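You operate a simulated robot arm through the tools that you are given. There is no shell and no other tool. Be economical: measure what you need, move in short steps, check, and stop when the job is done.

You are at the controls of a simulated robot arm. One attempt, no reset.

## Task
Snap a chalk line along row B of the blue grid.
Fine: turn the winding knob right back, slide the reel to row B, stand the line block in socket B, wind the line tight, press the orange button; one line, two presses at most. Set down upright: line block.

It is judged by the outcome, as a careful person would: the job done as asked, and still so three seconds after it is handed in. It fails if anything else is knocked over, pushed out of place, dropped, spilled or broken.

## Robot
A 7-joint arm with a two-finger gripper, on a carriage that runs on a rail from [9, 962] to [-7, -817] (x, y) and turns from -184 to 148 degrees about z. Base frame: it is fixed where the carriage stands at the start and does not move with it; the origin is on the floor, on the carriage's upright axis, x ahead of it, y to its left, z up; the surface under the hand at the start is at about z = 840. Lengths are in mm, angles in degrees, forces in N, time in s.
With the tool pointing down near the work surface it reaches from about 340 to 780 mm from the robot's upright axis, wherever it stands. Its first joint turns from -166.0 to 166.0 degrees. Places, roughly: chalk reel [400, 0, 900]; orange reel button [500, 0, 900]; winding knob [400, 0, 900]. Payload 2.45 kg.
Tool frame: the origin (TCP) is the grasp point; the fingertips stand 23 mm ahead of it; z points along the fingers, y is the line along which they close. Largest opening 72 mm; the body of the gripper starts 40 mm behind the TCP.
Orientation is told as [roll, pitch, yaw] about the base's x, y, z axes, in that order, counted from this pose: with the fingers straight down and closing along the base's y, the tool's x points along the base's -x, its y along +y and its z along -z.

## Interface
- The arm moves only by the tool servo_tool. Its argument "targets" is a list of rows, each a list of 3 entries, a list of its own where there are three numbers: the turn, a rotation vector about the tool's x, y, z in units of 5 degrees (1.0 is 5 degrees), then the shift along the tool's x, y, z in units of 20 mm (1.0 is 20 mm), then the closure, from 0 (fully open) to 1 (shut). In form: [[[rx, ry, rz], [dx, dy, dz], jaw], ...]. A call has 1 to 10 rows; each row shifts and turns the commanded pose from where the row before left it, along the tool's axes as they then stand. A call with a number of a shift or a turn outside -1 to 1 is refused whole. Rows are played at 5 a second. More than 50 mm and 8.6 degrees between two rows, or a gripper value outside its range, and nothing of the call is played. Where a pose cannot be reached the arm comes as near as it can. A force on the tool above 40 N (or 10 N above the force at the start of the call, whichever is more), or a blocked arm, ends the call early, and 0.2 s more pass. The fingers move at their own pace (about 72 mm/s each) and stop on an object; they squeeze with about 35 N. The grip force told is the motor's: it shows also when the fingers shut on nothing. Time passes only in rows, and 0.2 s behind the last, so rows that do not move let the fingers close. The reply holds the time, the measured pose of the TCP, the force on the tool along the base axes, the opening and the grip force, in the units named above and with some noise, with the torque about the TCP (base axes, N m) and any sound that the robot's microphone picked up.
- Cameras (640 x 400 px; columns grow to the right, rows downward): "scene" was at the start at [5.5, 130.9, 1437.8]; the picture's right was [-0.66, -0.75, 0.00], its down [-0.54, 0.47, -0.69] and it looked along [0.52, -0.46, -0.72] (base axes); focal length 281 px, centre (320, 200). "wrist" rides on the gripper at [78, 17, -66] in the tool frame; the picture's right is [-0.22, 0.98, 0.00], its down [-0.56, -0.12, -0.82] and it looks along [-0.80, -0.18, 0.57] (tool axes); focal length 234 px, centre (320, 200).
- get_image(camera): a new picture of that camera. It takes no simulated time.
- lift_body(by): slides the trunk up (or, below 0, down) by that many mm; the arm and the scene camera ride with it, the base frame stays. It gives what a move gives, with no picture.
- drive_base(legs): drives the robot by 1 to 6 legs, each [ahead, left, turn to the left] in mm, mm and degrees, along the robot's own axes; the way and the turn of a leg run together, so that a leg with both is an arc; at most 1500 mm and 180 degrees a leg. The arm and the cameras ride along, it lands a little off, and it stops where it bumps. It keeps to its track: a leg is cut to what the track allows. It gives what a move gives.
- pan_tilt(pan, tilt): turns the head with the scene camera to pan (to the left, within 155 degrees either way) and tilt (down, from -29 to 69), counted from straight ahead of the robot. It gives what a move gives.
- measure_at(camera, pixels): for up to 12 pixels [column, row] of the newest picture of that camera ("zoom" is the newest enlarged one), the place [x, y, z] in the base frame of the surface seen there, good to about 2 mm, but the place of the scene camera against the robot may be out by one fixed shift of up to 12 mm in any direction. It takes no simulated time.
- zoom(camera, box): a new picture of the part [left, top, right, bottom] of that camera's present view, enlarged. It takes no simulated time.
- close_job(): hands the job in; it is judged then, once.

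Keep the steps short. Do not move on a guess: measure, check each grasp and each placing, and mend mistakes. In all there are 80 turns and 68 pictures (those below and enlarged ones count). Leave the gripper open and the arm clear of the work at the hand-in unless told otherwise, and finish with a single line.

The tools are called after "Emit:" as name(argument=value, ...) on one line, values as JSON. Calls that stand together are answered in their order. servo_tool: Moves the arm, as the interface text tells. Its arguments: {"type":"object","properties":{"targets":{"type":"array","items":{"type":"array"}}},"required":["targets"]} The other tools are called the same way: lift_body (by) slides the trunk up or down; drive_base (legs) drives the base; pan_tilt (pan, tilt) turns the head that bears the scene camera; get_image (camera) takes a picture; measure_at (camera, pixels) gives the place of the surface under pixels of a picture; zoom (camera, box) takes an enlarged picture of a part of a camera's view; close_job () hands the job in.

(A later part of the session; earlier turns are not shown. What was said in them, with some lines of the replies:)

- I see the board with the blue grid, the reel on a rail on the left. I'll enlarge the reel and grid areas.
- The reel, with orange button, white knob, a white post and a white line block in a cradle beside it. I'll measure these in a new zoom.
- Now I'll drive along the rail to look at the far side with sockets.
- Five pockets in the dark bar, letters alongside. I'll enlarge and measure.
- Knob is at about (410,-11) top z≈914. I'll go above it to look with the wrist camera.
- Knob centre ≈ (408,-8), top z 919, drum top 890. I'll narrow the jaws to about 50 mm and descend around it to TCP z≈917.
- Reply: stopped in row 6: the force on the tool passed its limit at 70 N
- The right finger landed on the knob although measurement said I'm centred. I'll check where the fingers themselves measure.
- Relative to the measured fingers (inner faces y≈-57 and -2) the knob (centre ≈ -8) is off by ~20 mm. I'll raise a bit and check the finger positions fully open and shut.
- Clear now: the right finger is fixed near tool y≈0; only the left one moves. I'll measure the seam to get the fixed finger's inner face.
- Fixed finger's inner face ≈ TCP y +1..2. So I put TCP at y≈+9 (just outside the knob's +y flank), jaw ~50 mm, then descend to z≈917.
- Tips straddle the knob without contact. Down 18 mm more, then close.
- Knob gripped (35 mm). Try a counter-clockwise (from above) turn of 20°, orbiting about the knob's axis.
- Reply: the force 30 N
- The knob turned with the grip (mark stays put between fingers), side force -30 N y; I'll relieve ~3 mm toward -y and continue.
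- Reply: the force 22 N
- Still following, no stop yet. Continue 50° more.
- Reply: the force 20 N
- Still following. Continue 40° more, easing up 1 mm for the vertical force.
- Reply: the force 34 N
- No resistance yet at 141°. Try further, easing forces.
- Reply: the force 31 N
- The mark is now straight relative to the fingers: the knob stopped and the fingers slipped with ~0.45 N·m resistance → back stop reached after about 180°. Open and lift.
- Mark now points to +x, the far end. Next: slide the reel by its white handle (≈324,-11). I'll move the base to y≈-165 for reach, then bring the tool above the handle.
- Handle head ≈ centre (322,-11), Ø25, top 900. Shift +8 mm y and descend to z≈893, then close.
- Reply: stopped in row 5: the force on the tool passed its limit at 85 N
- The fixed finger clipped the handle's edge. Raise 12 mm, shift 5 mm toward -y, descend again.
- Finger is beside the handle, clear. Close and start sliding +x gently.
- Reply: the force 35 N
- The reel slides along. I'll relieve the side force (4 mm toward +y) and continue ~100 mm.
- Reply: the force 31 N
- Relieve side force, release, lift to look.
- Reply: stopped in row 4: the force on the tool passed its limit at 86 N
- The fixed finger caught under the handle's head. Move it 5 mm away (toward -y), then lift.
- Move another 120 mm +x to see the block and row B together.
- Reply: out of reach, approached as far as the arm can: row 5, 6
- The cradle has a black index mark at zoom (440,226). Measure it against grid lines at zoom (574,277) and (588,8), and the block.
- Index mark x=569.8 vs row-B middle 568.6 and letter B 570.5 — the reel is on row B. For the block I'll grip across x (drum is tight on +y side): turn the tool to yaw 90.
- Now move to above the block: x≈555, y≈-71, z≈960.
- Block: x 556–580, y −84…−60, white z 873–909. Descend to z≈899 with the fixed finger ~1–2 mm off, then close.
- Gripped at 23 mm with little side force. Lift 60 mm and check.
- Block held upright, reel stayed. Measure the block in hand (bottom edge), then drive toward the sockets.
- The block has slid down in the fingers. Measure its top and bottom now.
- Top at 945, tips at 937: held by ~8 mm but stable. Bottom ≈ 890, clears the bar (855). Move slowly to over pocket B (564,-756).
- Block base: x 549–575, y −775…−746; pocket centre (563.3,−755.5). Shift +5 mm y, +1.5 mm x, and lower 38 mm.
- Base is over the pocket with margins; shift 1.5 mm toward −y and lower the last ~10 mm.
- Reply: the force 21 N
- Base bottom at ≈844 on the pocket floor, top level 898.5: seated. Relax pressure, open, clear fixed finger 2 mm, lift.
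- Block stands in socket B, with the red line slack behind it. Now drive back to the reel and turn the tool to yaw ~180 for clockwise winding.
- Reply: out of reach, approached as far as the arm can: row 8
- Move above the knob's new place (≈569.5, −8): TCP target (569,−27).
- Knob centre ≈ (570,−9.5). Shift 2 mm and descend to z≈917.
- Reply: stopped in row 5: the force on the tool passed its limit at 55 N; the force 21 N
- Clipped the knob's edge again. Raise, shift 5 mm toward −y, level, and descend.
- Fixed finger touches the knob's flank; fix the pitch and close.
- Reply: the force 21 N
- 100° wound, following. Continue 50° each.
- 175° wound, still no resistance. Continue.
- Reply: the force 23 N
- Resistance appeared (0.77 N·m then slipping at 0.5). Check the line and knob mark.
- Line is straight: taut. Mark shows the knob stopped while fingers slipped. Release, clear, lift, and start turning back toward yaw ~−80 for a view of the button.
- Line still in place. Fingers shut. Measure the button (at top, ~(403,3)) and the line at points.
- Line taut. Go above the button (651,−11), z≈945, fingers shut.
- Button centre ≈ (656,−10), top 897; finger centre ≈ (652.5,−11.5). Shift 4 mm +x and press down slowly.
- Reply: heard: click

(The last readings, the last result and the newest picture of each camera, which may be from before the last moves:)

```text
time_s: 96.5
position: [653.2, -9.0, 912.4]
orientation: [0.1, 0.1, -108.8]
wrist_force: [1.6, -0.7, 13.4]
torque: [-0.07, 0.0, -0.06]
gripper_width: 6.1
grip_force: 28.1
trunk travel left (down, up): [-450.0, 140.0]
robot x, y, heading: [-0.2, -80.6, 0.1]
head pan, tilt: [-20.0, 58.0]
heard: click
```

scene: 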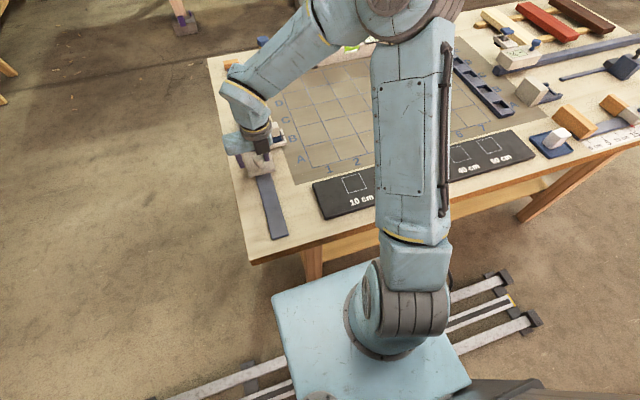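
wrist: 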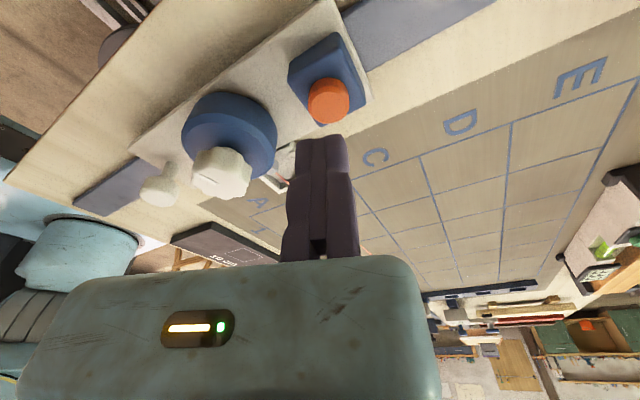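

A click. Lift off and look.

Emit:
servo_tool(targets=[[[0, 0, 0], [0, 0, -0.5], 1], [[0, 0, 0], [0, 0, -1], 1], [[0, 0, 0], [0, 0, -1], 1], [[0, 0, 0], [0, 0, -1], 1], [[0, 0, 0], [0, 0, -1], 1], [[0, 0, 0], [-0.5, -1, -0.5], 1], [[0, 0, 0], [-0.5, -1, 0], 1], [[0, 0, 0], [0, 0, 0], 1]])

Emit:
get_image(camera="wrist")

```text
time_s: 98.3
position: [607.0, -20.0, 1009.7]
orientation: [-0.2, 0.1, -108.8]
wrist_force: [-0.8, 0.1, 0.2]
torque: [-0.02, -0.03, -0.01]
gripper_width: 0.0
grip_force: 28.4
trunk travel left (down, up): [-450.0, 140.0]
robot x, y, heading: [0.9, -78.6, 0.5]
head pan, tilt: [-20.0, 58.0]
```

```text
5 pictures are left
```

wrist: 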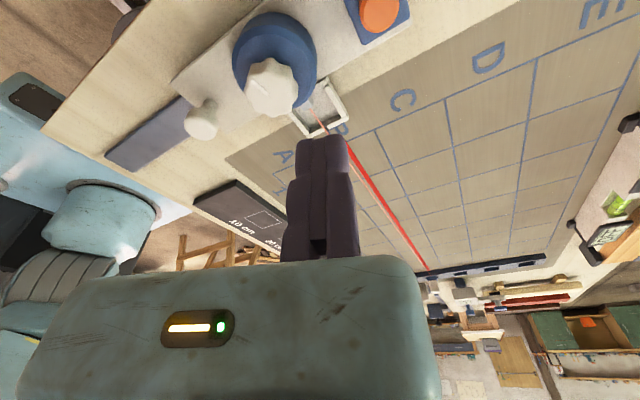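

A red chalk line now lies along row B. Confirm with an enlargement.

Emit:
zoom(camera="wrist", box=[300, 90, 480, 310])

```text
1.82 times, centred on (390, 200) of wrist
```

zoom: 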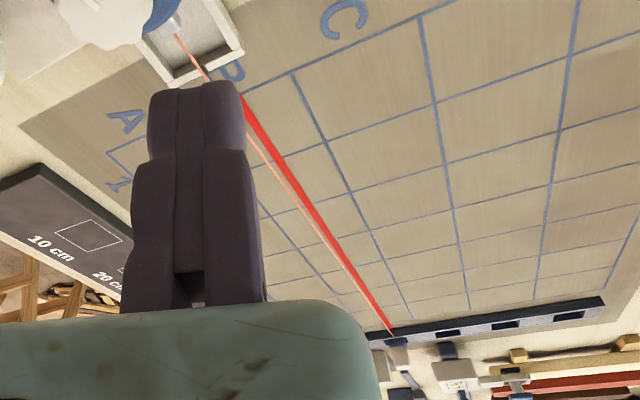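

One solid red line along row B. Open the gripper, raise the arm clear, and take a last look.

Emit:
servo_tool(targets=[[[0, 0, 0], [0, 0, -1], 0.5], [[0, 0, 0], [0, 0, -1], 0], [[0, 0, 0], [0, 0, -1], 0], [[0, 0, 0], [-0.5, -1, -1], 0], [[0, 0, 0], [-0.5, -1, -1], 0], [[0, 0, 0], [-0.5, -1, -1], 0], [[0, 0, 0], [-0.5, -1, 0], 0], [[0, 0, 0], [0, 0, 0], 0]])

Emit:
pan_tilt(pan=-50, tilt=40)

Emit:
get_image(camera="scene")

Emit:
get_image(camera="wrist")

```text
time_s: 100.2
position: [520.0, -28.9, 1129.5]
orientation: [-0.1, 0.0, -108.9]
wrist_force: [-0.3, -0.2, -0.4]
torque: [0.04, 0.01, -0.01]
gripper_width: 72.1
grip_force: 0.0
trunk travel left (down, up): [-450.0, 140.0]
robot x, y, heading: [-0.3, -77.8, 0.2]
head pan, tilt: [-20.0, 58.0]
```

```text
time_s: 101.1
position: [519.5, -28.6, 1130.2]
orientation: [-0.2, 0.1, -108.8]
wrist_force: [-0.4, 0.6, 0.2]
torque: [-0.02, -0.01, -0.02]
gripper_width: 71.9
grip_force: 0.1
trunk travel left (down, up): [-450.0, 140.0]
robot x, y, heading: [-2.4, -80.5, 0.3]
head pan, tilt: [-50.0, 40.0]
```

```text
3 pictures are left
```

scene: 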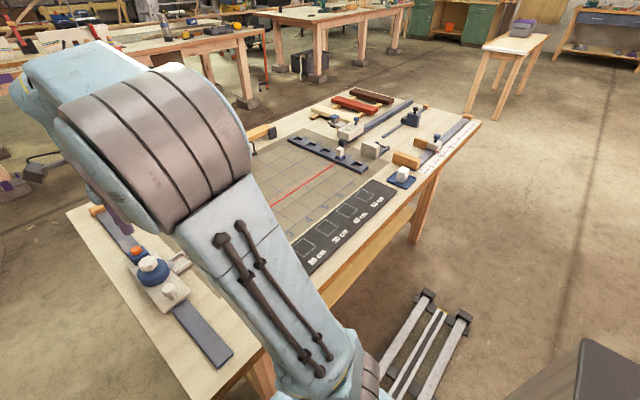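

```text
2 pictures are left
```

wrist: 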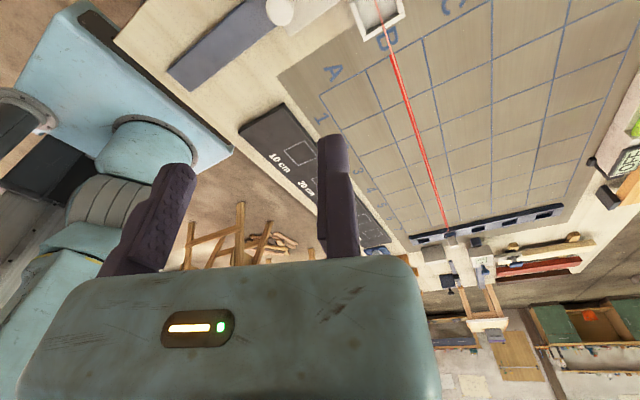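

The block stands upright in socket B (scene ≈ (340,153)), the red line runs along row B, the gripper is open and the arm is clear. I'm handing in.

Emit:
close_job()

```text
The job is handed in.
```

The chalk line is snapped along row B with a single button press; the line block stands upright in socket B, the gripper is open and the arm is clear.
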